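You operate a simulated robot arm through the tools that you are given. There is no shell and no other tool. Be economical: measure what you need, move in short steps, check, and stop when the job is done.

The job below is to be done with a simulated robot arm. You get a single attempt, and the scene is never put back.

Task
Skim the oil specks off the small bath and wipe the drops off the long bath's ledge.
Fine: tip the skimmer out into the grey pot, which stays where it is, no spill; green rag; skimmer and rag back.

It is judged by the outcome, as a careful person would: the job done as asked, and still so three seconds after it is handed in. It fails if anything else is knocked over, pushed out of place, dropped, spilled or broken.

Robot
A 6-joint arm with a two-finger parallel gripper on a trunk, on a base that drives. Base frame: it is fixed to the floor where the robot stands at the start and does not move with it; the origin is under the middle of the robot, x ahead of it, y to its left, z up. Readings come in mm, degrees, newtons and seconds.
With the tool pointing down near the work surface it reaches from about 180 to 840 mm from the robot's upright axis, wherever it stands. Its first joint turns from -166.0 to 166.0 degrees. Places, roughly: small bath [400, -700, 700]; something [-400, -1300, 900]; grey pot [-750, -1750, 1000]; green rag [-500, -1500, 1000]. Payload 3.91 kg.
The TCP is the grasp point between the finger pads, 30 mm short of the fingertips. In the tool frame z runs along the fingers and y along their closing line. Largest opening 110 mm; finger width 20, thickness 10; the body of the gripper, 48 by 112 mm, starts 55 mm behind the TCP.
Orientation is told as [roll, pitch, yaw] about the base's x, y, z axes, in that order, counted from this pose: with the fingers straight down and closing along the base's y, the tool's x points along the base's -x, its y along +y and its z along -z.

Tools
- The arm moves only by the tool arm_command. Its argument "rows" is a list of rows, each an object (a shift or turn left out is 0, a gripper value left out holds the last) with "translation": the shift along the base's x, y, z in units of 50 mm (1.0 is 50 mm), a list of three; "rot": the turn, a rotation vector about the base's x, y, z in units of 6 degrees (1.0 is 6 degrees), a list of three. In form: [{"translation": [tx, ty, tz], "rot": [wx, wy, wz]}, ...]. A call has 1 to 20 rows; each row shifts and turns the commanded pose from where the row before left it. "grip" is the opening in per cent of the stroke, from 0 (shut) to 100 (fully open), set as the call begins (left out, the last holds). A call with a number of a shift or a turn outside -1 to 1 is refused whole. Each row takes 0.2 s and may step no farther than 50 mm and 8.6 degrees from the row before; otherwise, or with a gripper value out of range, the whole call is refused. Where a pose cannot be reached the arm comes as near as it can. A force on the tool above 90 N (or 10 N above the force at the start of the call, whichever is more), or a blocked arm, ends the call early, and 0.2 s more pass. Each finger travels about 108 mm/s and halts on what it meets, pressing with about 22 N; the grip force reading is that of the motor and also rises with nothing between the fingers. The clock runs only during rows and for 0.2 s after the last one: add rows that do not move to give the fingers time. It gives the time, the measured TCP pose, the force on the tool (base axes), the opening and the grip force at its end, in the units of the frame above (readings bear some noise), and new pictures: "pictures" is both (left out), scene, wrist or none.
- Cameras (640 x 400 px; columns grow to the right, rows downward): "scene" is now at [-98.1, -47.7, 1538.6]; the picture's right is [-0.55, -0.84, 0.00], its down [-0.55, 0.36, -0.75] and it looks along [0.63, -0.41, -0.66] (base axes); focal length 258 px, centre (320, 200). "wrist" rides on the gripper at [77, 7, -115] in the tool frame; the picture's right is [-0.09, 1.00, 0.00], its down [-0.80, -0.07, -0.59] and it looks along [-0.59, -0.05, 0.80] (tool axes); focal length 270 px, centre (320, 200). There is no depth. A picture from a camera that has moved, and an enlarged one, comes with that camera's place and axes in the base frame and with its lens. The place of the scene camera against the robot may be out by one fixed shift of up to 12 mm in any direction.
- raise_lower(by): slides the trunk up (or, below 0, down) by that many mm; the arm and the scene camera ride with it, the base frame stays. It gives what a move gives, with no picture.
- drive_base(legs): drives the robot by 1 to 6 legs, each [ahead, left, turn to the left] in mm, mm and degrees, along the robot's own axes; the way and the turn of a leg run together, so that a leg with both is an arc; at most 1500 mm and 180 degrees a leg. The arm and the cameras ride along, it lands a little off, and it stops where it bumps. It gives what a move gives, and a new picture of the scene camera.
- aim_head(pan, tilt): turns the head with the scene camera to pan (to the left, within 86 degrees either way) and tilt (down, from -29 to 69), counted from straight ahead of the robot. It gives what a move gives, and a new picture of the scene camera.
- close_up(camera, box): a new picture of the part [left, top, right, bottom] of that camera's present view, enlarged. It takes no simulated time.
- close_job(): hands the job in; it is judged then, once.

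Go step by step. Nothing tells you exact positions but the pictures and the camera data: compare them with the known pose of the tool, close in by small moves and look again before you grip or let go. The budget is 120 turns and 170 pictures, counting those below and the enlarged ones. Unless the task says otherwise, let go and move clear before handing in, and close with one line.

The tools are called as a command line: name --argument value ..., lists and objects as JSON in quotes. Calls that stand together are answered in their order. arm_command: Moves the arm, as the interface text tells. Its arguments: {"type":"object","properties":{"rows":{"type":"array"},"grip":{"type":"number"},"pictures":{"type":"string","enum":["both","scene","wrist","none"]}},"required":["rows"]} The other tools are called the same way: raise_lower (by) slides the trunk up or down; drive_base (legs) drives the base; aim_head (pan, tilt) turns the head that bears the scene camera; close_up (camera, box) takes an enlarged picture of a part of a camera's view; close_job () hands the job in.

At the start:

```text
clock: 0.0
position: [379.4, -286.5, 1200.9]
orientation: [-0.1, 0.0, 0.0]
ft_force: [-0.9, -0.2, -0.9]
finger_gap: 110.0
gripper_force: 0.0
trunk travel left (down, up): [-475.0, 65.0]
robot x, y, heading: [-0.4, 0.7, -0.0]
head pan, tilt: [-33.1, 41.3]
```

scene: 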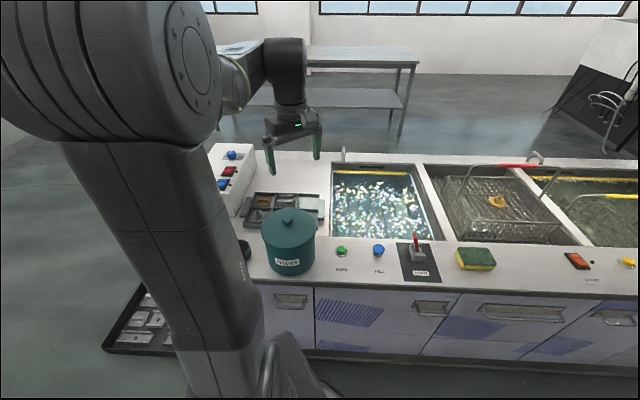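
wrist: 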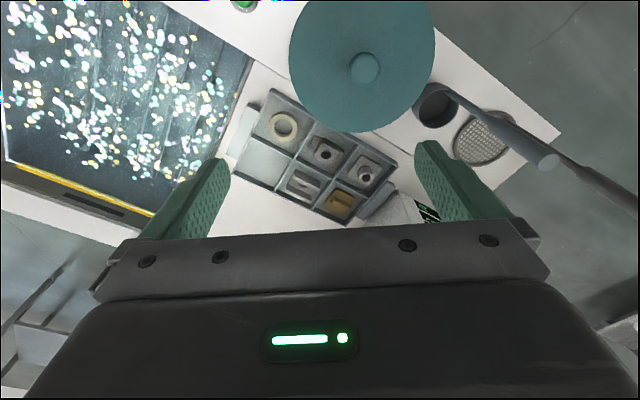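

I see a bench with a small bath full of specks, a teal lidded pot, a parts tray and, in the wrist view, what looks like the skimmer on the counter near the lidded pot. I'll look closer and pan around for the rag, the grey pot and the long bath.

close_up --camera "wrist" --box '[220, 0, 640, 260]'

aim_head --pan -80 --tilt 35

```text
1.52 times, centred on (430, 130) of wrist
camera zoom: at [301.2, -279.3, 1314.8], right [0.09, 1.0, 0.0], down [0.8, -0.07, 0.59], along [0.59, -0.05, -0.8], focal length 412 px, centre (152, 307)
```

zoom: 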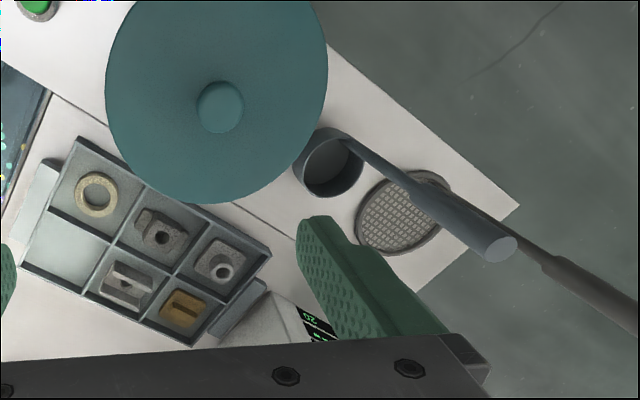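

```text
clock: 1.1
position: [379.1, -286.7, 1200.5]
orientation: [0.1, 0.0, 0.0]
ft_force: [0.3, 0.4, -0.2]
finger_gap: 110.3
gripper_force: 0.1
trunk travel left (down, up): [-475.0, 65.0]
robot x, y, heading: [-0.2, -2.1, 0.1]
head pan, tilt: [-80.0, 35.0]
camera scene: at [-153.2, -88.5, 1548.1], right [-0.98, -0.17, 0.0], down [-0.1, 0.56, -0.82], along [0.14, -0.81, -0.57], focal length 258 px, centre (320, 200)
```

scene: 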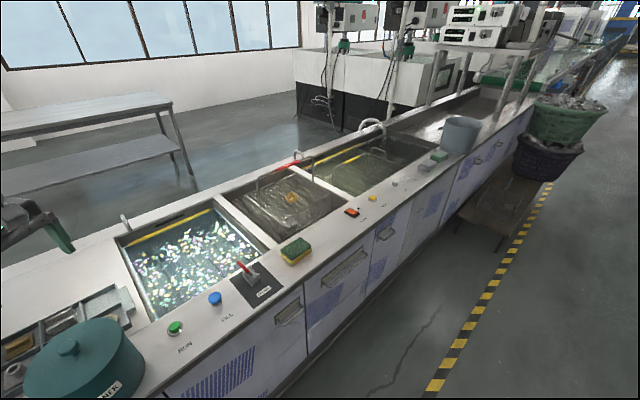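

The bench runs off diagonally to the right; the grey pot and a green item are far along it. Let me enlarge those parts.

close_up --camera "scene" --box '[300, 90, 500, 220]'

close_up --camera "scene" --box '[100, 150, 340, 300]'

aim_head --pan -15 --tilt 60

```text
3.08 times, centred on (400, 155) of scene
camera zoom: at [-153.2, -88.5, 1548.1], right [-0.98, -0.17, 0.0], down [-0.1, 0.56, -0.82], along [0.14, -0.81, -0.57], focal length 793 px, centre (74, 338)
```

zoom: 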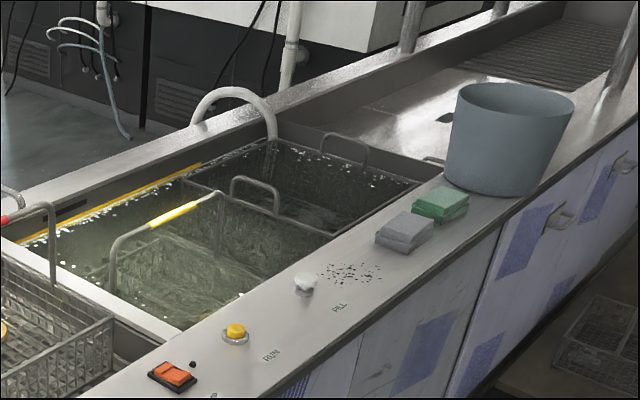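

```text
2.67 times, centred on (220, 225) of scene
camera zoom: at [-153.2, -88.5, 1548.1], right [-0.98, -0.17, 0.0], down [-0.1, 0.56, -0.82], along [0.14, -0.81, -0.57], focal length 688 px, centre (587, 133)
```

zoom: 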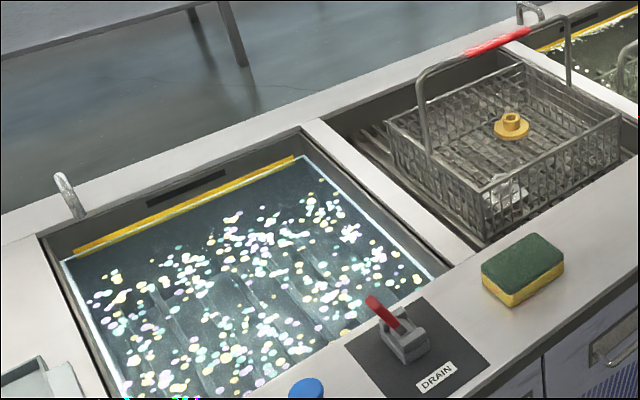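

```text
clock: 2.5
position: [379.6, -286.8, 1199.1]
orientation: [0.0, 0.0, 0.0]
ft_force: [0.6, 0.9, -0.4]
finger_gap: 110.1
gripper_force: 0.1
trunk travel left (down, up): [-475.0, 65.0]
robot x, y, heading: [-1.0, 0.1, -0.0]
head pan, tilt: [-15.0, 60.0]
camera scene: at [-104.2, -19.1, 1513.8], right [-0.26, -0.97, 0.0], down [-0.84, 0.22, -0.5], along [0.48, -0.13, -0.87], focal length 258 px, centre (320, 200)
```

scene: 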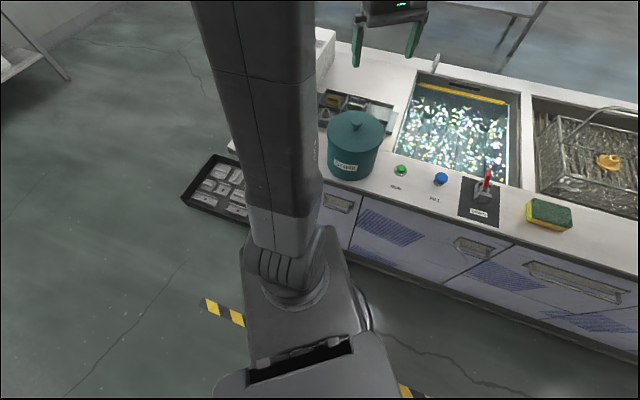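

The drops are dark specks on the ledge near the grey cloth, with the green rag next to it and the grey pot beyond. The skimmer seems to be behind the arm at about (520, 0), so I'll shift the wrist camera over it to see.

arm_command --rows '[{"translation": [-0.5, 0.5, 0.5]}, {"translation": [-1, 0.5, 0.3]}, {"translation": [-1, 0.5, 0]}, {"translation": [0, 1, 0]}, {"translation": [0, 1, 0]}]' --pictures "both"

```text
refused: row 2 steps farther than a row can; nothing moved
```

arm_command --rows '[{"translation": [-0.5, 0.5, 0.5]}, {"translation": [-0.8, 0.4, 0.3]}, {"translation": [-0.8, 0.5, 0]}, {"translation": [0, 1, 0]}, {"translation": [0, 1, 0]}]' --pictures "wrist"

```text
clock: 3.7
position: [274.4, -117.3, 1239.1]
orientation: [0.1, 0.5, -0.1]
ft_force: [0.4, 0.2, -0.1]
finger_gap: 109.8
gripper_force: 0.1
trunk travel left (down, up): [-475.0, 65.0]
robot x, y, heading: [-0.1, -0.1, -0.0]
head pan, tilt: [-15.0, 60.0]
camera wrist: at [197.9, -110.3, 1353.1], right [0.09, 1.0, 0.0], down [0.81, -0.08, 0.59], along [0.58, -0.05, -0.81], focal length 270 px, centre (320, 200)
```

wrist: 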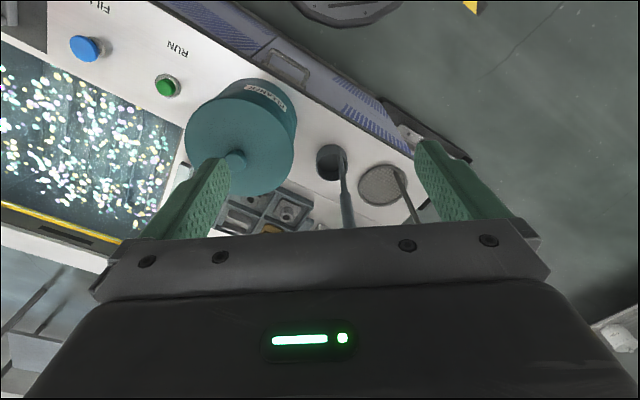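

Two long-handled tools stand at the bench's left end: a cup in/with a handle, and the mesh skimmer. I'll square the robot to the bench (turn about -33°) and slide right so that the head sees that end freely.

drive_base --legs '[[0, 0, -33], [0, -250, 0]]'

aim_head --pan 40 --tilt 45

```text
clock: 7.1
position: [30.0, -458.4, 1238.1]
orientation: [0.1, 0.4, -33.3]
ft_force: [-0.4, -0.3, -0.2]
finger_gap: 110.3
gripper_force: 0.1
trunk travel left (down, up): [-475.0, 65.0]
robot x, y, heading: [-135.7, -208.2, -33.5]
head pan, tilt: [-15.0, 60.0]
camera scene: at [-229.1, -168.4, 1517.9], right [-0.72, -0.7, 0.0], down [-0.58, 0.6, -0.55], along [0.38, -0.4, -0.83], focal length 258 px, centre (320, 200)
```

scene: 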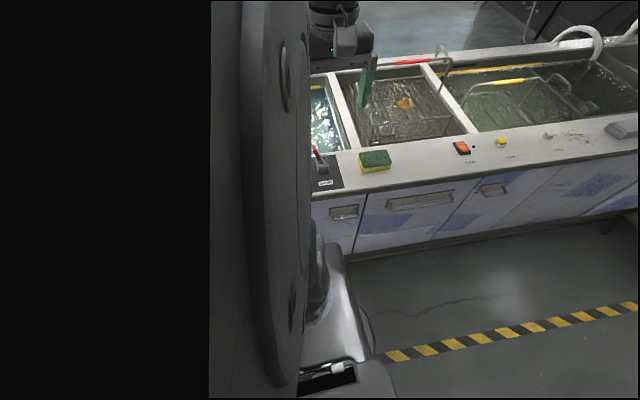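

```text
clock: 8.4
position: [28.7, -457.7, 1236.9]
orientation: [0.2, 0.7, -33.2]
ft_force: [0.4, 0.4, 0.0]
finger_gap: 110.3
gripper_force: 0.1
trunk travel left (down, up): [-475.0, 65.0]
robot x, y, heading: [-137.2, -212.2, -33.3]
head pan, tilt: [40.0, 45.0]
camera scene: at [-203.3, -141.7, 1528.3], right [-0.31, -0.95, 0.0], down [-0.71, 0.23, -0.66], along [0.63, -0.21, -0.75], focal length 258 px, centre (320, 200)
```

scene: 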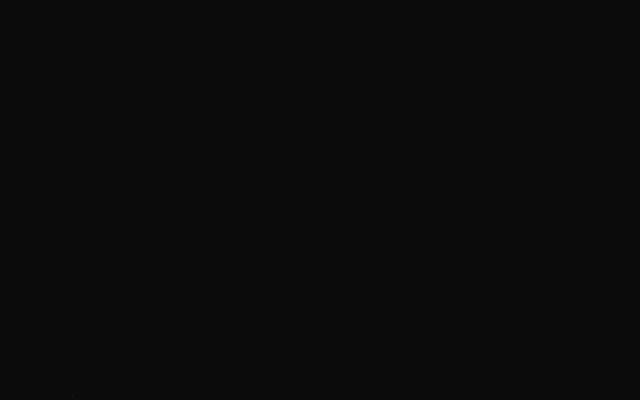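

The retracted arm blocks the head. I'll extend the arm outward again, then look left.

arm_command --rows '[{"translation": [0.83, -0.54, 0]}, {"translation": [0.83, -0.54, 0]}, {"translation": [0.83, -0.54, 0]}, {"translation": [0.83, -0.54, 0]}, {"translation": [0.4, -0.8, 0]}, {"translation": [0.4, -0.8, 0]}]' --pictures "both"

```text
clock: 9.8
position: [236.1, -647.7, 1237.8]
orientation: [0.1, 0.5, -33.2]
ft_force: [-0.2, -1.2, 0.0]
finger_gap: 110.1
gripper_force: 0.0
trunk travel left (down, up): [-475.0, 65.0]
robot x, y, heading: [-137.1, -209.1, -33.4]
head pan, tilt: [40.0, 45.0]
camera scene: at [-196.0, -109.0, 1533.4], right [0.12, -0.99, 0.0], down [-0.7, -0.08, -0.71], along [0.7, 0.08, -0.71], focal length 258 px, centre (320, 200)
camera wrist: at [175.4, -599.9, 1352.9], right [0.62, 0.78, 0.0], down [0.63, -0.5, 0.59], along [0.46, -0.36, -0.81], focal length 270 px, centre (320, 200)
```

scene: 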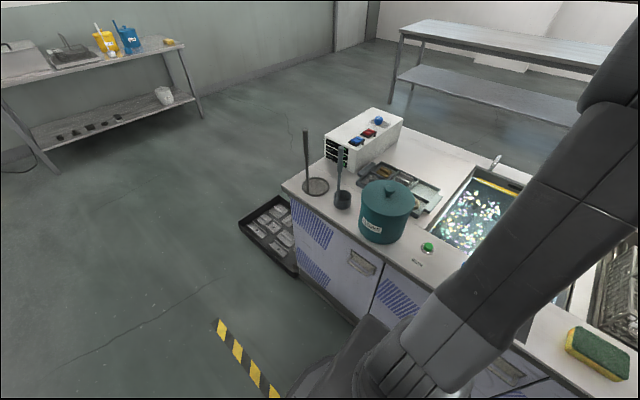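
wrist: 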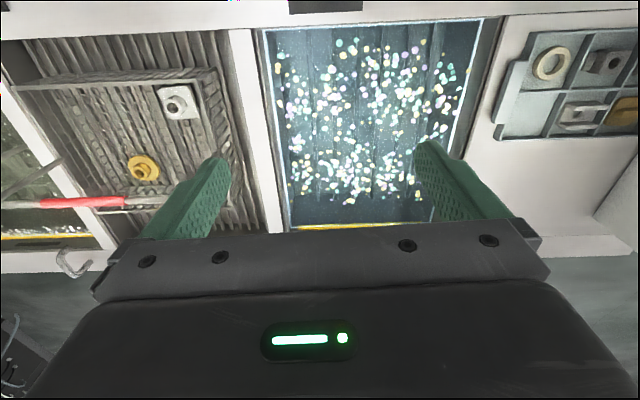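

close_up --camera "scene" --box '[270, 110, 450, 240]'

close_up --camera "wrist" --box '[250, 0, 500, 240]'

```text
3.08 times, centred on (360, 175) of scene
camera zoom: at [-196.0, -109.0, 1533.4], right [0.12, -0.99, 0.0], down [-0.7, -0.08, -0.71], along [0.7, 0.08, -0.71], focal length 793 px, centre (197, 277)
```

zoom: 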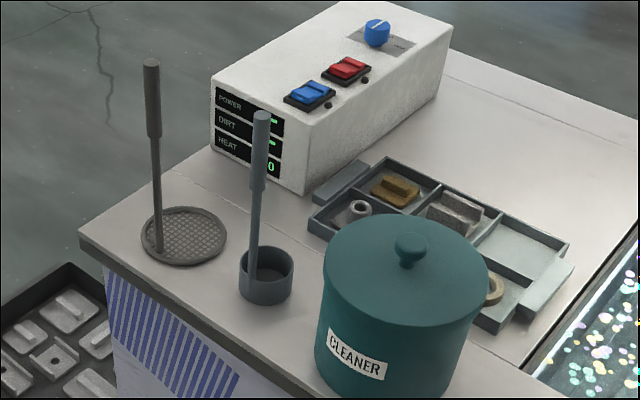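

```text
1.67 times, centred on (375, 120) of wrist
camera zoom: at [175.4, -599.9, 1352.9], right [0.62, 0.78, 0.0], down [0.63, -0.5, 0.59], along [0.46, -0.36, -0.81], focal length 450 px, centre (228, 333)
```

zoom: 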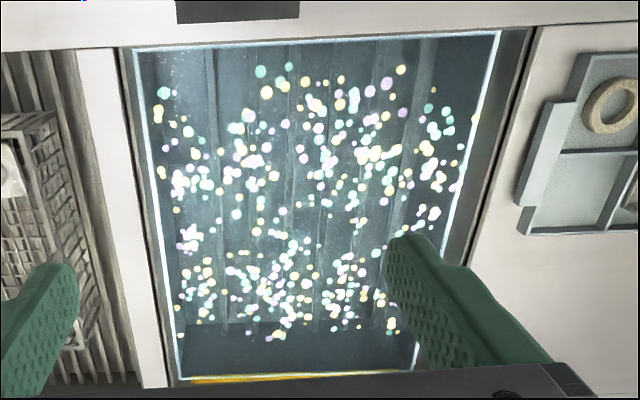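

The skimmer is the flat mesh disc with an upright handle at about (496, 18), top near z 1127; the ladle cup beside it stays untouched. I'll move above the skimmer's handle at a safe height and check with the wrist camera.

arm_command --rows '[{"translation": [0.34, 0.87, 0], "rot": [0, 0, -0.5]}, {"translation": [0.34, 0.87, 0]}, {"translation": [0.34, 0.87, 0]}, {"translation": [0.34, 0.87, 0]}, {"translation": [0.34, 0.87, 0]}, {"translation": [0.34, 0.87, 0]}, {"translation": [0.34, 0.87, 0]}, {"translation": [0.34, 0.87, 0]}, {"translation": [0.34, 0.87, 0]}, {"translation": [0.34, 0.87, 0]}, {"translation": [0.34, 0.87, 0]}, {"translation": [0.34, 0.87, 0]}, {"translation": [0.34, 0.87, 0]}, {"translation": [0.34, 0.87, 0]}, {"translation": [0.3, 0.87, 0]}, {}]' --grip 60 --pictures "both"

```text
clock: 13.2
position: [488.6, 6.4, 1239.5]
orientation: [0.1, 0.4, -36.3]
ft_force: [-0.4, 0.1, -0.6]
finger_gap: 66.0
gripper_force: 0.1
trunk travel left (down, up): [-475.0, 65.0]
robot x, y, heading: [-133.2, -209.3, -33.4]
head pan, tilt: [40.0, 45.0]
camera scene: at [-197.0, -107.8, 1533.3], right [0.12, -0.99, 0.0], down [-0.7, -0.08, -0.71], along [0.7, 0.08, -0.71], focal length 258 px, centre (320, 200)
camera wrist: at [429.3, 57.2, 1354.1], right [0.66, 0.75, 0.0], down [0.61, -0.53, 0.59], along [0.44, -0.39, -0.81], focal length 270 px, centre (320, 200)
```

scene: 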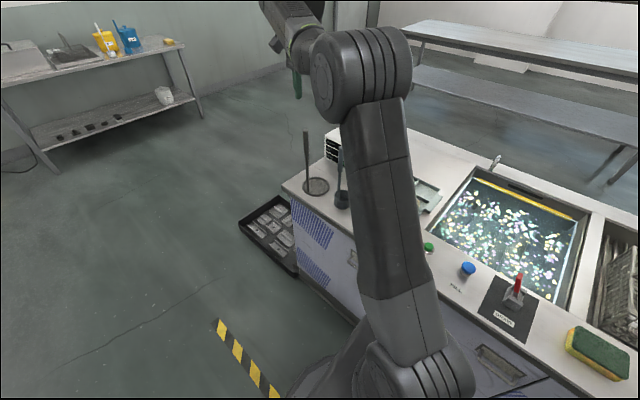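
wrist: 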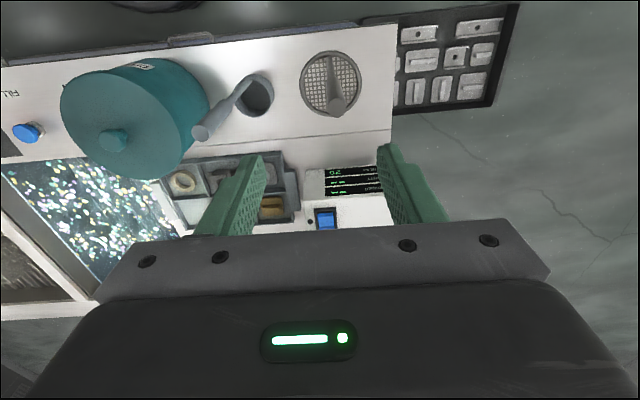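

close_up --camera "wrist" --box '[240, 30, 400, 130]'

```text
4.00 times, centred on (320, 80) of wrist
camera zoom: at [429.3, 57.2, 1354.1], right [0.66, 0.75, 0.0], down [0.61, -0.53, 0.59], along [0.44, -0.39, -0.81], focal length 1081 px, centre (320, 680)
```

zoom: 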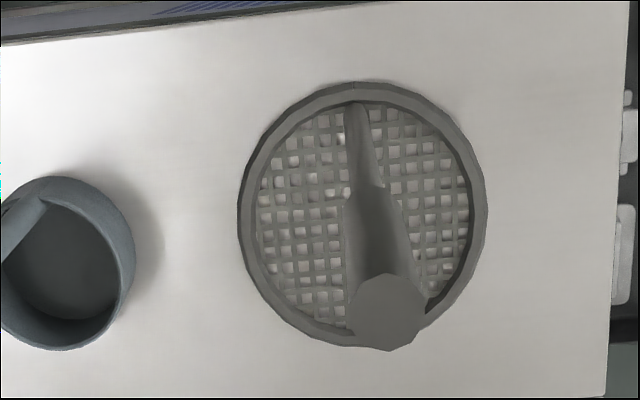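

The handle axis measures at about (489, 21). I'll shift over it and descend part way, then check.

arm_command --rows '[{"translation": [0.0, 0.3, 0]}, {}, {"translation": [0, 0, -0.8]}, {"translation": [0, 0, -0.8]}, {}]' --pictures "wrist"

```text
clock: 14.4
position: [488.8, 21.3, 1159.0]
orientation: [0.1, 0.3, -36.2]
ft_force: [-0.4, -0.1, 0.1]
finger_gap: 65.9
gripper_force: 0.1
trunk travel left (down, up): [-475.0, 65.0]
robot x, y, heading: [-137.0, -212.3, -33.4]
head pan, tilt: [40.0, 45.0]
camera wrist: at [429.9, 71.8, 1273.2], right [0.66, 0.75, 0.0], down [0.61, -0.53, 0.59], along [0.44, -0.39, -0.81], focal length 270 px, centre (320, 200)
```

wrist: 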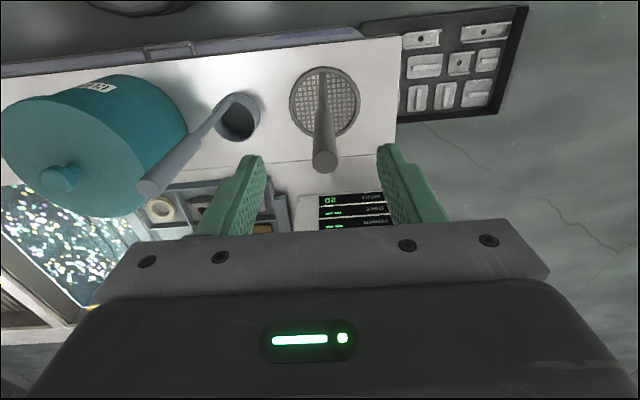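

Aligned. Descending onto the grip and closing.

arm_command --rows '[{"translation": [0.03, 0.03, -0.7]}, {"translation": [0, 0, -0.65]}, {}]' --pictures "wrist"

arm_command --rows '[{}, {}, {}, {}]' --grip 0 --pictures "both"

```text
clock: 15.2
position: [490.1, 21.9, 1091.1]
orientation: [0.1, 0.4, -36.3]
ft_force: [-0.2, 0.6, 0.0]
finger_gap: 65.8
gripper_force: 0.2
trunk travel left (down, up): [-475.0, 65.0]
robot x, y, heading: [-136.5, -208.4, -33.1]
head pan, tilt: [40.0, 45.0]
camera wrist: at [431.9, 72.7, 1206.6], right [0.66, 0.75, 0.0], down [0.61, -0.53, 0.59], along [0.44, -0.39, -0.81], focal length 270 px, centre (320, 200)
```

wrist: 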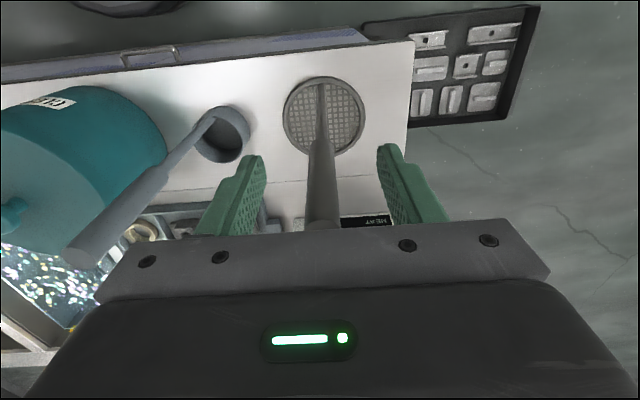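

```text
clock: 16.2
position: [491.3, 22.3, 1090.7]
orientation: [0.1, 0.4, -36.3]
ft_force: [0.1, 0.0, 0.5]
finger_gap: 16.6
gripper_force: 22.6
trunk travel left (down, up): [-475.0, 65.0]
robot x, y, heading: [-139.0, -208.4, -33.3]
head pan, tilt: [40.0, 45.0]
camera scene: at [-196.6, -107.5, 1533.3], right [0.12, -0.99, 0.0], down [-0.7, -0.08, -0.71], along [0.7, 0.08, -0.71], focal length 258 px, centre (320, 200)
camera wrist: at [432.1, 72.9, 1206.7], right [0.66, 0.75, 0.0], down [0.61, -0.53, 0.59], along [0.44, -0.39, -0.81], focal length 270 px, centre (320, 200)
```

scene: 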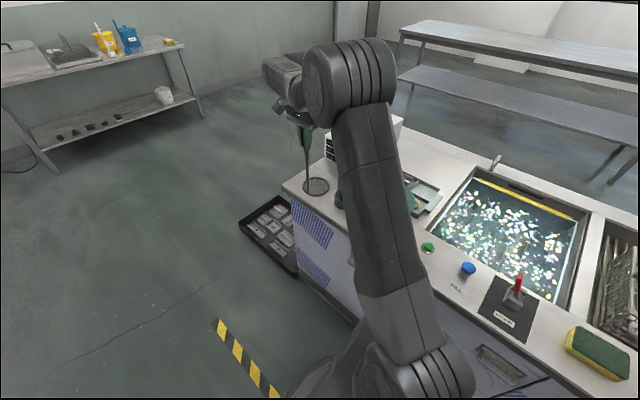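
wrist: 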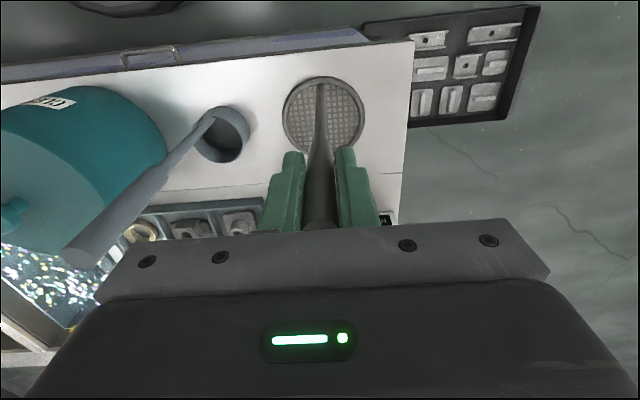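

The skimmer is held (put-back pose: TCP 491, 22, 1091, yaw -36.3). I'll lift high enough to clear the ladle and the teal pot and carry it level over the small bath.

arm_command --rows '[{"translation": [0, 0, 0.5]}, {"translation": [0, 0, 0.9]}, {"translation": [0, 0, 1]}, {"translation": [0, 0, 1]}, {"translation": [0, 0, 1]}, {"translation": [0, 0, 0.95]}, {}]' --pictures "wrist"

```text
clock: 17.8
position: [460.0, 10.4, 1316.7]
orientation: [0.4, 0.2, -36.3]
ft_force: [-0.9, -0.1, -2.6]
finger_gap: 16.7
gripper_force: 22.0
out of reach, approached as far as the arm can: row 5, 6
trunk travel left (down, up): [-475.0, 65.0]
robot x, y, heading: [-139.9, -208.4, -33.3]
head pan, tilt: [40.0, 45.0]
camera wrist: at [401.0, 60.7, 1431.3], right [0.66, 0.75, 0.01], down [0.6, -0.54, 0.59], along [0.45, -0.39, -0.81], focal length 270 px, centre (320, 200)
```

wrist: 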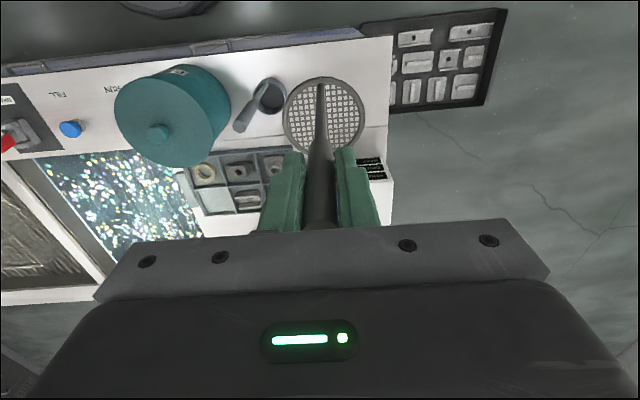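

raise_lower --by 60

arm_command --rows '[{"translation": [-0.5, -0.1, 0]}, {"translation": [-0.5, -0.5, 0]}, {}]' --pictures "scene"

```text
clock: 18.8
position: [460.8, 10.1, 1376.6]
orientation: [0.5, 0.1, -36.3]
ft_force: [0.3, 0.1, -1.4]
finger_gap: 16.6
gripper_force: 21.8
trunk travel left (down, up): [-535.0, 5.0]
robot x, y, heading: [-137.9, -208.3, -33.4]
head pan, tilt: [40.0, 45.0]
```

```text
clock: 19.6
position: [410.6, -19.4, 1374.4]
orientation: [0.2, 0.2, -36.3]
ft_force: [0.5, 0.5, -1.8]
finger_gap: 16.5
gripper_force: 22.2
trunk travel left (down, up): [-535.0, 5.0]
robot x, y, heading: [-139.0, -210.0, -33.2]
head pan, tilt: [40.0, 45.0]
camera scene: at [-196.0, -107.0, 1593.2], right [0.12, -0.99, 0.0], down [-0.7, -0.08, -0.71], along [0.7, 0.08, -0.71], focal length 258 px, centre (320, 200)
```

scene: 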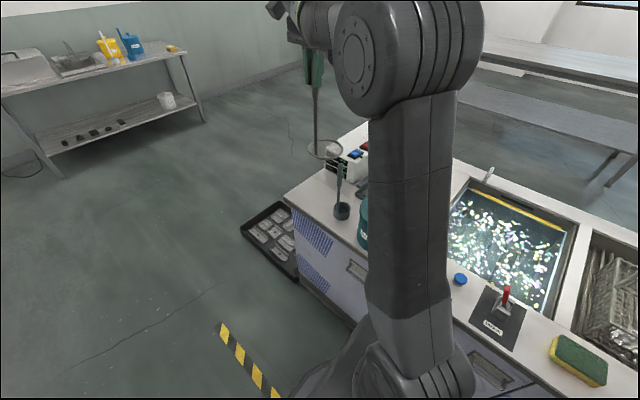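

arm_command --rows '[{"translation": [0, -0.95, 0]}, {"translation": [0, -0.95, 0]}, {"translation": [0, -0.95, 0]}, {"translation": [0, -0.95, 0]}, {"translation": [0, -0.95, 0]}, {"translation": [0, -0.95, 0]}, {"translation": [0, -0.95, 0]}, {"translation": [0, -0.95, 0]}, {"translation": [-0.1, -0.95, 0]}, {"translation": [-0.1, -0.95, 0]}, {"translation": [-0.2, -0.95, 0]}, {"translation": [-0.2, -0.95, 0]}, {"translation": [-0.2, -0.95, 0]}, {}]' --pictures "wrist"

aim_head --pan -30 --tilt 45

```text
clock: 22.6
position: [368.0, -636.1, 1375.3]
orientation: [0.4, 0.0, -36.1]
ft_force: [0.1, 0.0, -1.7]
finger_gap: 16.6
gripper_force: 21.2
out of reach, approached as far as the arm can: row 13
trunk travel left (down, up): [-535.0, 5.0]
robot x, y, heading: [-139.1, -211.1, -33.3]
head pan, tilt: [40.0, 45.0]
camera wrist: at [308.6, -585.7, 1489.6], right [0.66, 0.75, 0.01], down [0.6, -0.53, 0.6], along [0.45, -0.39, -0.8], focal length 270 px, centre (320, 200)
```

wrist: 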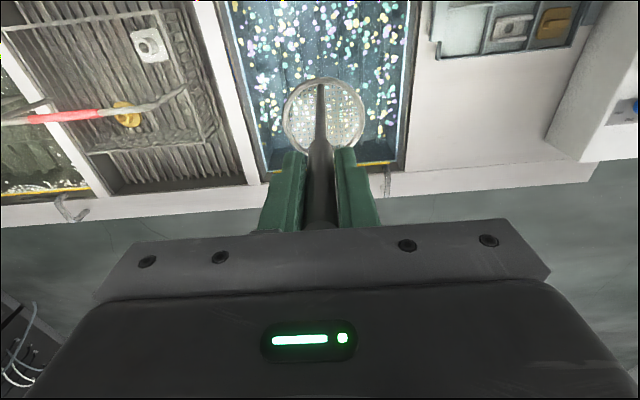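

```text
clock: 24.0
position: [369.2, -637.1, 1373.7]
orientation: [0.4, -0.1, -36.3]
ft_force: [0.3, -0.5, -1.5]
finger_gap: 16.5
gripper_force: 22.1
trunk travel left (down, up): [-535.0, 5.0]
robot x, y, heading: [-136.1, -207.4, -33.1]
head pan, tilt: [-30.0, 45.0]
camera scene: at [-240.7, -190.1, 1593.3], right [-0.89, -0.45, 0.0], down [-0.32, 0.63, -0.71], along [0.32, -0.63, -0.71], focal length 258 px, centre (320, 200)
```

scene: 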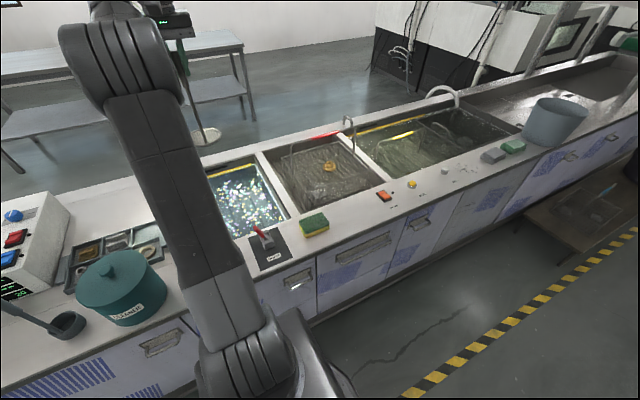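

The skimmer hangs over the bath. The water seems well below the rim (around z 750–780); I'll lower in the middle and judge the surface as I go.

arm_command --rows '[{"translation": [0, 0, -0.9]}, {"translation": [0, 0, -0.9]}, {"translation": [0, 0, -0.9]}, {"translation": [0, 0, -0.9]}, {"translation": [0, 0, -0.9]}, {"translation": [0, 0, -0.9]}, {"translation": [0, 0, -0.7]}, {}]' --pictures "both"

```text
clock: 25.8
position: [368.3, -635.8, 1069.1]
orientation: [0.5, 0.2, -36.3]
ft_force: [-0.6, -0.6, -2.6]
finger_gap: 16.5
gripper_force: 22.3
trunk travel left (down, up): [-535.0, 5.0]
robot x, y, heading: [-140.0, -205.9, -33.4]
head pan, tilt: [-30.0, 45.0]
camera scene: at [-241.0, -190.0, 1593.3], right [-0.89, -0.45, 0.0], down [-0.32, 0.63, -0.71], along [0.32, -0.63, -0.71], focal length 258 px, centre (320, 200)
camera wrist: at [308.7, -585.5, 1183.5], right [0.66, 0.75, 0.01], down [0.6, -0.54, 0.59], along [0.45, -0.39, -0.81], focal length 270 px, centre (320, 200)
```

scene: 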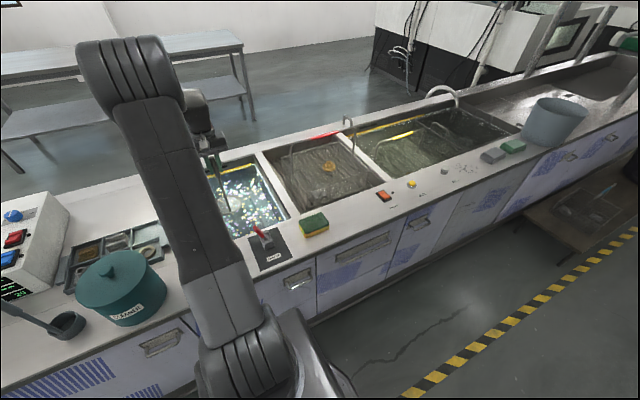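
wrist: 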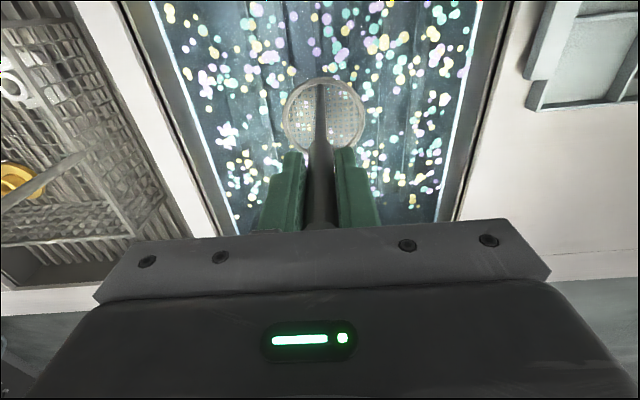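

Parallax on a speck cluster puts the water at about z 797, so the disc should sit just under the surface at TCP z ≈ 1016. I'll dip and look.

arm_command --rows '[{"translation": [0, 0, -0.5]}, {"translation": [0, 0, -0.4]}, {"translation": [0, 0, -0.1]}, {}]' --pictures "none"

close_up --camera "wrist" --box '[130, 0, 530, 240]'

```text
clock: 26.8
position: [368.0, -636.0, 1018.0]
orientation: [0.4, 0.2, -36.3]
ft_force: [-0.3, -0.5, -2.7]
finger_gap: 16.4
gripper_force: 21.8
trunk travel left (down, up): [-535.0, 5.0]
robot x, y, heading: [-140.5, -207.6, -33.1]
head pan, tilt: [-30.0, 45.0]
```

```text
1.60 times, centred on (330, 120) of wrist
camera zoom: at [309.3, -585.5, 1132.8], right [0.66, 0.75, 0.01], down [0.6, -0.54, 0.59], along [0.45, -0.39, -0.81], focal length 432 px, centre (304, 328)
```

zoom: 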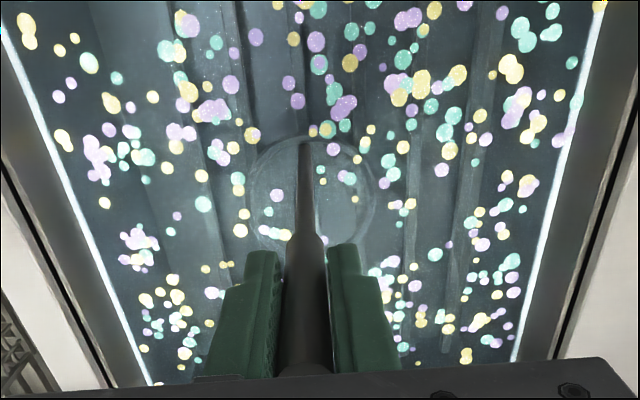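

The disc is under the surface. I'll lift it slowly to see whether the specks above it are picked up.

arm_command --rows '[{"translation": [0, 0, 0.2]}, {"translation": [0, 0, 0.2]}, {"translation": [0, 0, 0.3]}, {"translation": [0, 0, 0.3]}, {"translation": [0, 0, 0.3]}, {}]' --pictures "none"

close_up --camera "wrist" --box '[130, 0, 530, 240]'

```text
clock: 28.2
position: [368.7, -636.3, 1084.0]
orientation: [0.4, 0.2, -36.3]
ft_force: [0.1, -0.4, -2.3]
finger_gap: 16.4
gripper_force: 22.5
trunk travel left (down, up): [-535.0, 5.0]
robot x, y, heading: [-138.3, -209.7, -33.5]
head pan, tilt: [-30.0, 45.0]
```

```text
1.60 times, centred on (330, 120) of wrist
camera zoom: at [309.5, -586.1, 1198.4], right [0.66, 0.75, 0.01], down [0.6, -0.54, 0.59], along [0.45, -0.39, -0.81], focal length 432 px, centre (304, 328)
```

zoom: 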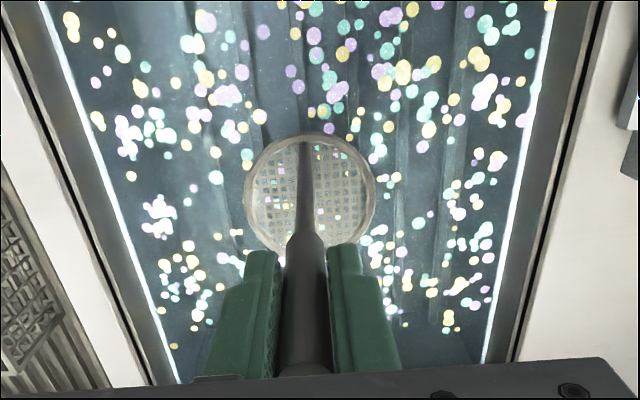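

close_up --camera "wrist" --box '[270, 65, 380, 160]'

```text
4.21 times, centred on (325, 112) of wrist
camera zoom: at [309.5, -586.1, 1198.4], right [0.66, 0.75, 0.01], down [0.6, -0.54, 0.59], along [0.45, -0.39, -0.81], focal length 1138 px, centre (299, 568)
```

zoom: 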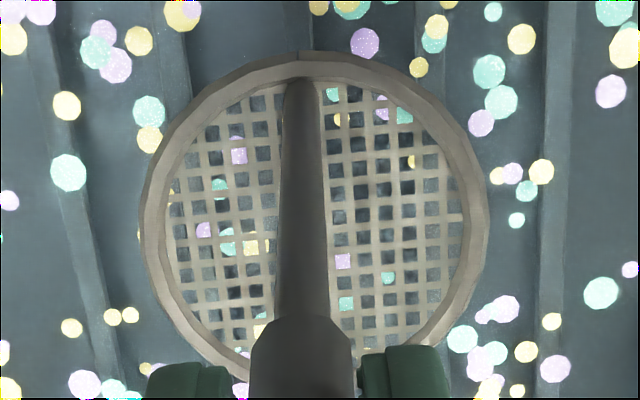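

The specks still lie on the water beneath the mesh, so a plain dip doesn't collect. I'll set the disc at the waterline and sweep sideways slowly.

arm_command --rows '[{"translation": [0, 0, -0.6]}, {"translation": [0, 0, -0.6]}, {}, {"translation": [-0.18, -0.24, 0]}, {"translation": [-0.24, -0.32, 0]}, {"translation": [-0.24, -0.32, 0]}, {"translation": [-0.24, -0.32, 0]}, {"translation": [-0.24, -0.32, 0]}, {}]' --pictures "none"

close_up --camera "wrist" --box '[130, 0, 530, 240]'

```text
clock: 30.2
position: [311.1, -712.1, 1023.6]
orientation: [0.4, 0.2, -36.3]
ft_force: [0.6, 0.5, -2.6]
finger_gap: 16.6
gripper_force: 21.7
trunk travel left (down, up): [-535.0, 5.0]
robot x, y, heading: [-136.4, -209.3, -33.2]
head pan, tilt: [-30.0, 45.0]
```

```text
1.60 times, centred on (330, 120) of wrist
camera zoom: at [252.3, -661.9, 1138.1], right [0.66, 0.75, 0.01], down [0.6, -0.54, 0.59], along [0.45, -0.39, -0.81], focal length 432 px, centre (304, 328)
```

zoom: 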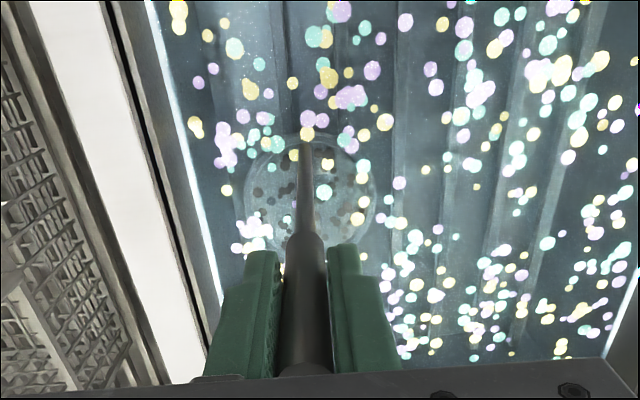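

Sweeping works: the mesh now carries dark specks. I'll carry on in slow lanes across the bath at this depth.

arm_command --rows '[{"translation": [-0.178, -0.241, 0]}, {"translation": [-0.178, -0.241, 0]}, {"translation": [0.312, 0.422, 0]}, {"translation": [0.312, 0.422, 0]}, {"translation": [0.312, 0.422, 0]}, {"translation": [0.312, 0.422, 0]}, {"translation": [0.312, 0.422, 0]}, {"translation": [0.312, 0.422, 0]}, {"translation": [0.312, 0.422, 0]}, {"translation": [0.312, 0.422, 0]}, {"translation": [0.312, 0.422, 0]}, {"translation": [0.312, 0.422, 0]}, {}]' --pictures "none"

close_up --camera "wrist" --box '[80, 0, 560, 240]'

```text
clock: 33.0
position: [450.4, -524.0, 1022.9]
orientation: [0.3, 0.1, -36.3]
ft_force: [-0.5, -0.3, -2.2]
finger_gap: 16.6
gripper_force: 22.0
trunk travel left (down, up): [-535.0, 5.0]
robot x, y, heading: [-137.3, -206.1, -33.3]
head pan, tilt: [-30.0, 45.0]
```

```text
1.33 times, centred on (320, 120) of wrist
camera zoom: at [390.9, -473.9, 1138.5], right [0.66, 0.75, 0.01], down [0.6, -0.54, 0.59], along [0.45, -0.39, -0.81], focal length 360 px, centre (320, 307)
```

zoom: 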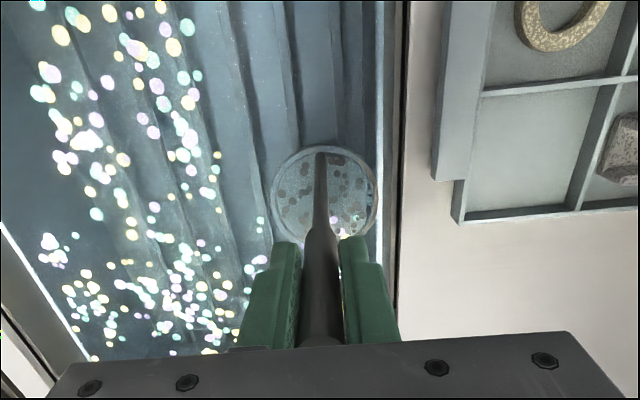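

arm_command --rows '[{}]' --pictures "both"

```text
clock: 33.4
position: [450.3, -523.8, 1024.4]
orientation: [0.5, 0.1, -36.3]
ft_force: [0.7, 0.1, -2.2]
finger_gap: 16.8
gripper_force: 22.1
trunk travel left (down, up): [-535.0, 5.0]
robot x, y, heading: [-135.8, -207.2, -33.2]
head pan, tilt: [-30.0, 45.0]
camera scene: at [-240.7, -190.0, 1593.3], right [-0.89, -0.45, 0.0], down [-0.32, 0.63, -0.71], along [0.32, -0.63, -0.71], focal length 258 px, centre (320, 200)
camera wrist: at [390.9, -473.9, 1138.5], right [0.66, 0.75, 0.01], down [0.6, -0.54, 0.59], along [0.45, -0.39, -0.81], focal length 270 px, centre (320, 200)
```

scene: 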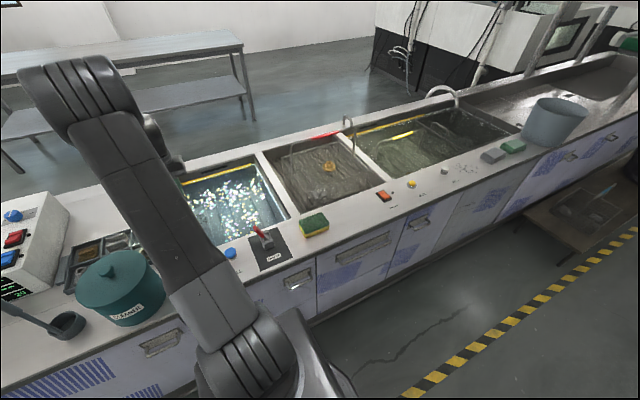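
wrist: 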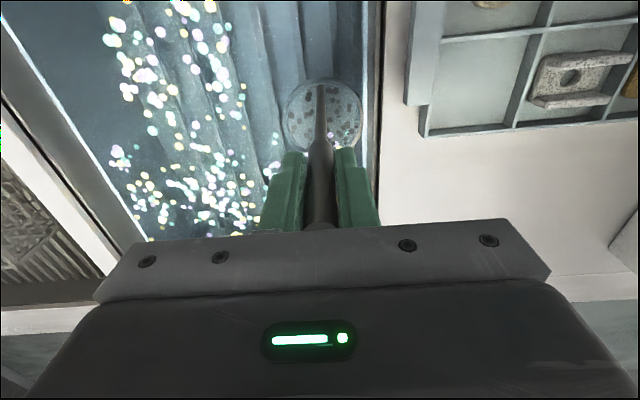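

The right third of the bath is already clear and the mesh carries specks. Continuing with a lane nearer the front, moving left-to-right along the bench.

arm_command --rows '[{"translation": [-0.32, 0.24, 0]}, {"translation": [-0.32, 0.24, 0]}, {"translation": [-0.32, 0.24, 0]}, {"translation": [-0.312, -0.422, 0]}, {"translation": [-0.312, -0.422, 0]}, {"translation": [-0.312, -0.422, 0]}, {"translation": [-0.312, -0.422, 0]}, {"translation": [-0.312, -0.422, 0]}, {"translation": [-0.312, -0.422, 0]}, {"translation": [-0.312, -0.422, 0]}, {"translation": [-0.312, -0.422, 0]}, {"translation": [-0.312, -0.422, 0]}, {"translation": [-0.312, -0.422, 0]}, {}]' --pictures "wrist"

```text
clock: 36.4
position: [245.2, -699.7, 1022.8]
orientation: [0.4, 0.3, -36.4]
ft_force: [-0.3, -0.1, -1.9]
finger_gap: 16.6
gripper_force: 21.6
trunk travel left (down, up): [-535.0, 5.0]
robot x, y, heading: [-138.5, -212.6, -33.1]
head pan, tilt: [-30.0, 45.0]
camera wrist: at [186.0, -649.8, 1138.0], right [0.66, 0.75, 0.01], down [0.6, -0.54, 0.59], along [0.45, -0.39, -0.81], focal length 270 px, centre (320, 200)
```

wrist: 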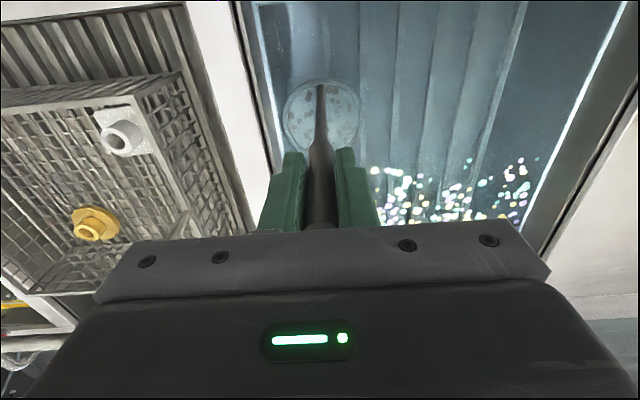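

The near half is now clear; specks remain at the far side. Next lane at mid-far.

arm_command --rows '[{"translation": [0.451, -0.332, 0]}, {"translation": [0.451, -0.332, 0]}, {"translation": [0.451, -0.332, 0]}, {"translation": [0.451, -0.332, 0]}, {"translation": [0.451, -0.332, 0]}, {"translation": [0.312, 0.422, 0]}, {"translation": [0.312, 0.422, 0]}, {"translation": [0.312, 0.422, 0]}, {"translation": [0.312, 0.422, 0]}, {"translation": [0.312, 0.422, 0]}, {"translation": [0.312, 0.422, 0]}, {"translation": [0.312, 0.422, 0]}, {"translation": [0.312, 0.422, 0]}, {"translation": [0.312, 0.422, 0]}, {"translation": [0.312, 0.422, 0]}, {}]' --pictures "both"

```text
clock: 39.8
position: [514.9, -571.7, 1022.7]
orientation: [0.3, 0.3, -36.2]
ft_force: [0.4, -0.1, -2.1]
finger_gap: 16.7
gripper_force: 21.9
trunk travel left (down, up): [-535.0, 5.0]
robot x, y, heading: [-136.2, -212.6, -33.5]
head pan, tilt: [-30.0, 45.0]
camera scene: at [-240.8, -190.1, 1593.3], right [-0.89, -0.45, 0.0], down [-0.32, 0.63, -0.71], along [0.32, -0.63, -0.71], focal length 258 px, centre (320, 200)
camera wrist: at [455.5, -521.6, 1137.7], right [0.66, 0.75, 0.01], down [0.6, -0.54, 0.59], along [0.45, -0.39, -0.81], focal length 270 px, centre (320, 200)
```

scene: 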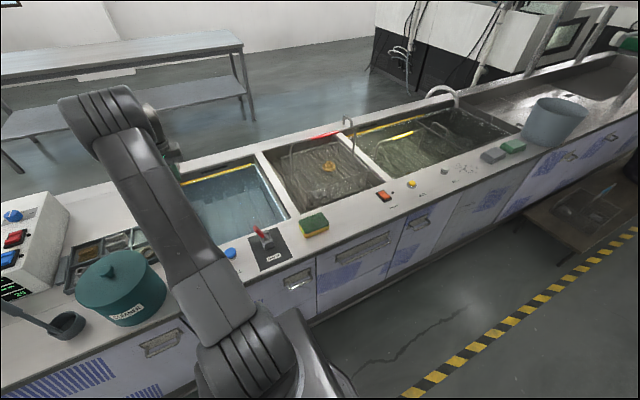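
wrist: 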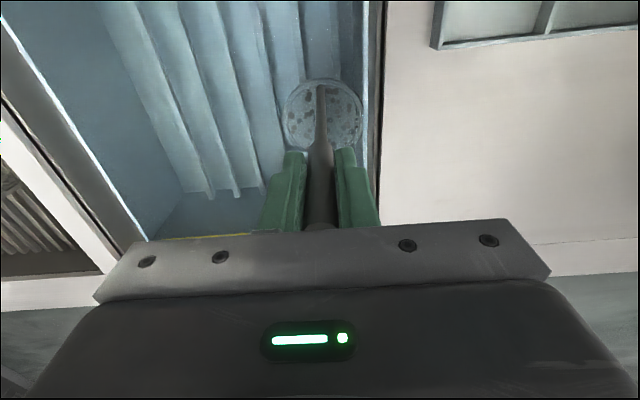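

Almost everything is gone. One more lane along the far side to catch hidden ones.

arm_command --rows '[{"translation": [0.451, -0.332, 0]}, {"translation": [0.451, -0.332, 0]}, {"translation": [-0.312, -0.422, 0]}, {"translation": [-0.312, -0.422, 0]}, {"translation": [-0.312, -0.422, 0]}, {"translation": [-0.312, -0.422, 0]}, {"translation": [-0.312, -0.422, 0]}, {"translation": [-0.312, -0.422, 0]}, {"translation": [-0.312, -0.422, 0]}, {"translation": [-0.312, -0.422, 0]}, {"translation": [-0.312, -0.422, 0]}, {"translation": [-0.312, -0.422, 0]}, {}]' --pictures "wrist"

```text
clock: 42.6
position: [405.4, -815.6, 1022.9]
orientation: [0.4, 0.3, -36.2]
ft_force: [-0.1, -0.4, -1.8]
finger_gap: 17.0
gripper_force: 21.9
trunk travel left (down, up): [-535.0, 5.0]
robot x, y, heading: [-137.7, -209.7, -33.6]
head pan, tilt: [-30.0, 45.0]
camera wrist: at [345.3, -766.0, 1137.3], right [0.66, 0.75, 0.01], down [0.6, -0.54, 0.59], along [0.45, -0.39, -0.81], focal length 270 px, centre (320, 200)
```

wrist: 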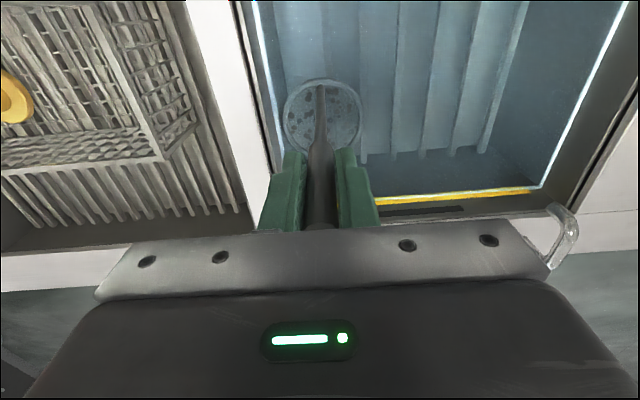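

The bath looks clear. I'll return to the middle, lift slowly and let it drain over the bath, then inspect the load.

arm_command --rows '[{"translation": [0, 0.5, 0]}, {"translation": [0, 0.5, 0]}, {"translation": [0, 0.5, 0]}, {"translation": [0, 0.5, 0]}, {"translation": [0, 0.5, 0]}, {"translation": [0, 0.5, 0]}, {}, {"translation": [0, 0, 0.2]}, {"translation": [0, 0, 0.2]}, {"translation": [0, 0, 0.3]}, {"translation": [0, 0, 0.4]}, {"translation": [0, 0, 0.4]}, {}, {}, {}, {}]' --pictures "wrist"

close_up --camera "wrist" --box '[270, 65, 380, 160]'

```text
clock: 46.0
position: [404.3, -666.6, 1099.0]
orientation: [0.5, 0.3, -36.3]
ft_force: [-0.7, 0.0, -2.9]
finger_gap: 16.5
gripper_force: 22.0
trunk travel left (down, up): [-535.0, 5.0]
robot x, y, heading: [-139.0, -206.1, -33.3]
head pan, tilt: [-30.0, 45.0]
camera wrist: at [344.7, -615.8, 1213.5], right [0.66, 0.75, 0.01], down [0.6, -0.54, 0.59], along [0.45, -0.39, -0.81], focal length 270 px, centre (320, 200)
```

wrist: 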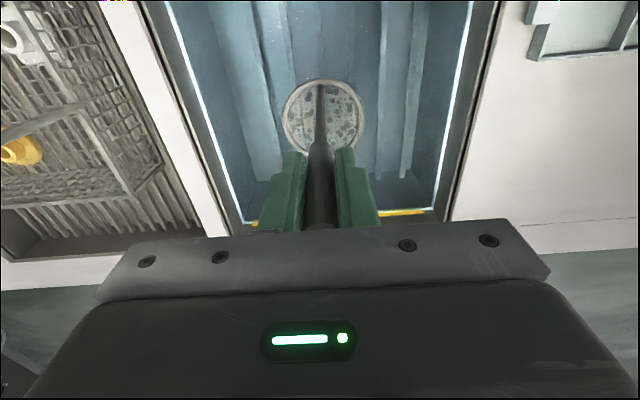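

```text
4.21 times, centred on (325, 112) of wrist
camera zoom: at [344.7, -615.8, 1213.5], right [0.66, 0.75, 0.01], down [0.6, -0.54, 0.59], along [0.45, -0.39, -0.81], focal length 1138 px, centre (299, 568)
```

zoom: 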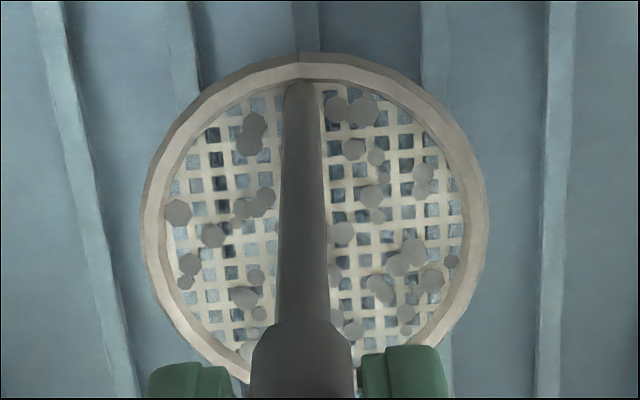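

The load is on the mesh. Let me check the bath from the scene camera for stragglers.

arm_command --rows '[{"translation": [0, 0, 0.8]}, {"translation": [0, 0, 0.9]}, {"translation": [0, 0, 0.9]}, {}]' --pictures "wrist"

close_up --camera "scene" --box '[150, 140, 350, 265]'

```text
clock: 47.0
position: [402.4, -665.9, 1229.0]
orientation: [0.3, 0.3, -36.3]
ft_force: [0.2, -0.9, -2.3]
finger_gap: 16.9
gripper_force: 21.7
trunk travel left (down, up): [-535.0, 5.0]
robot x, y, heading: [-132.9, -208.7, -33.6]
head pan, tilt: [-30.0, 45.0]
camera wrist: at [343.8, -615.7, 1343.0], right [0.66, 0.75, 0.01], down [0.6, -0.54, 0.59], along [0.45, -0.39, -0.81], focal length 270 px, centre (320, 200)
```

wrist: 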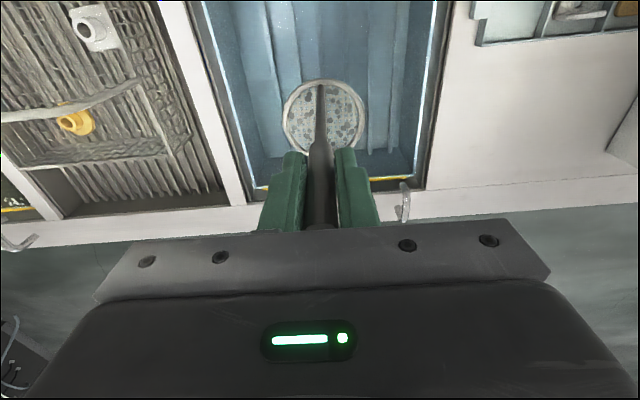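

```text
3.20 times, centred on (250, 202) of scene
camera zoom: at [-240.7, -190.2, 1593.3], right [-0.89, -0.45, 0.0], down [-0.32, 0.63, -0.71], along [0.32, -0.63, -0.71], focal length 825 px, centre (544, 192)
```

zoom: 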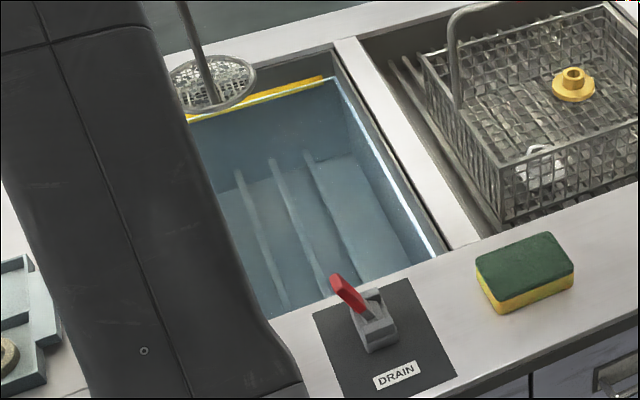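

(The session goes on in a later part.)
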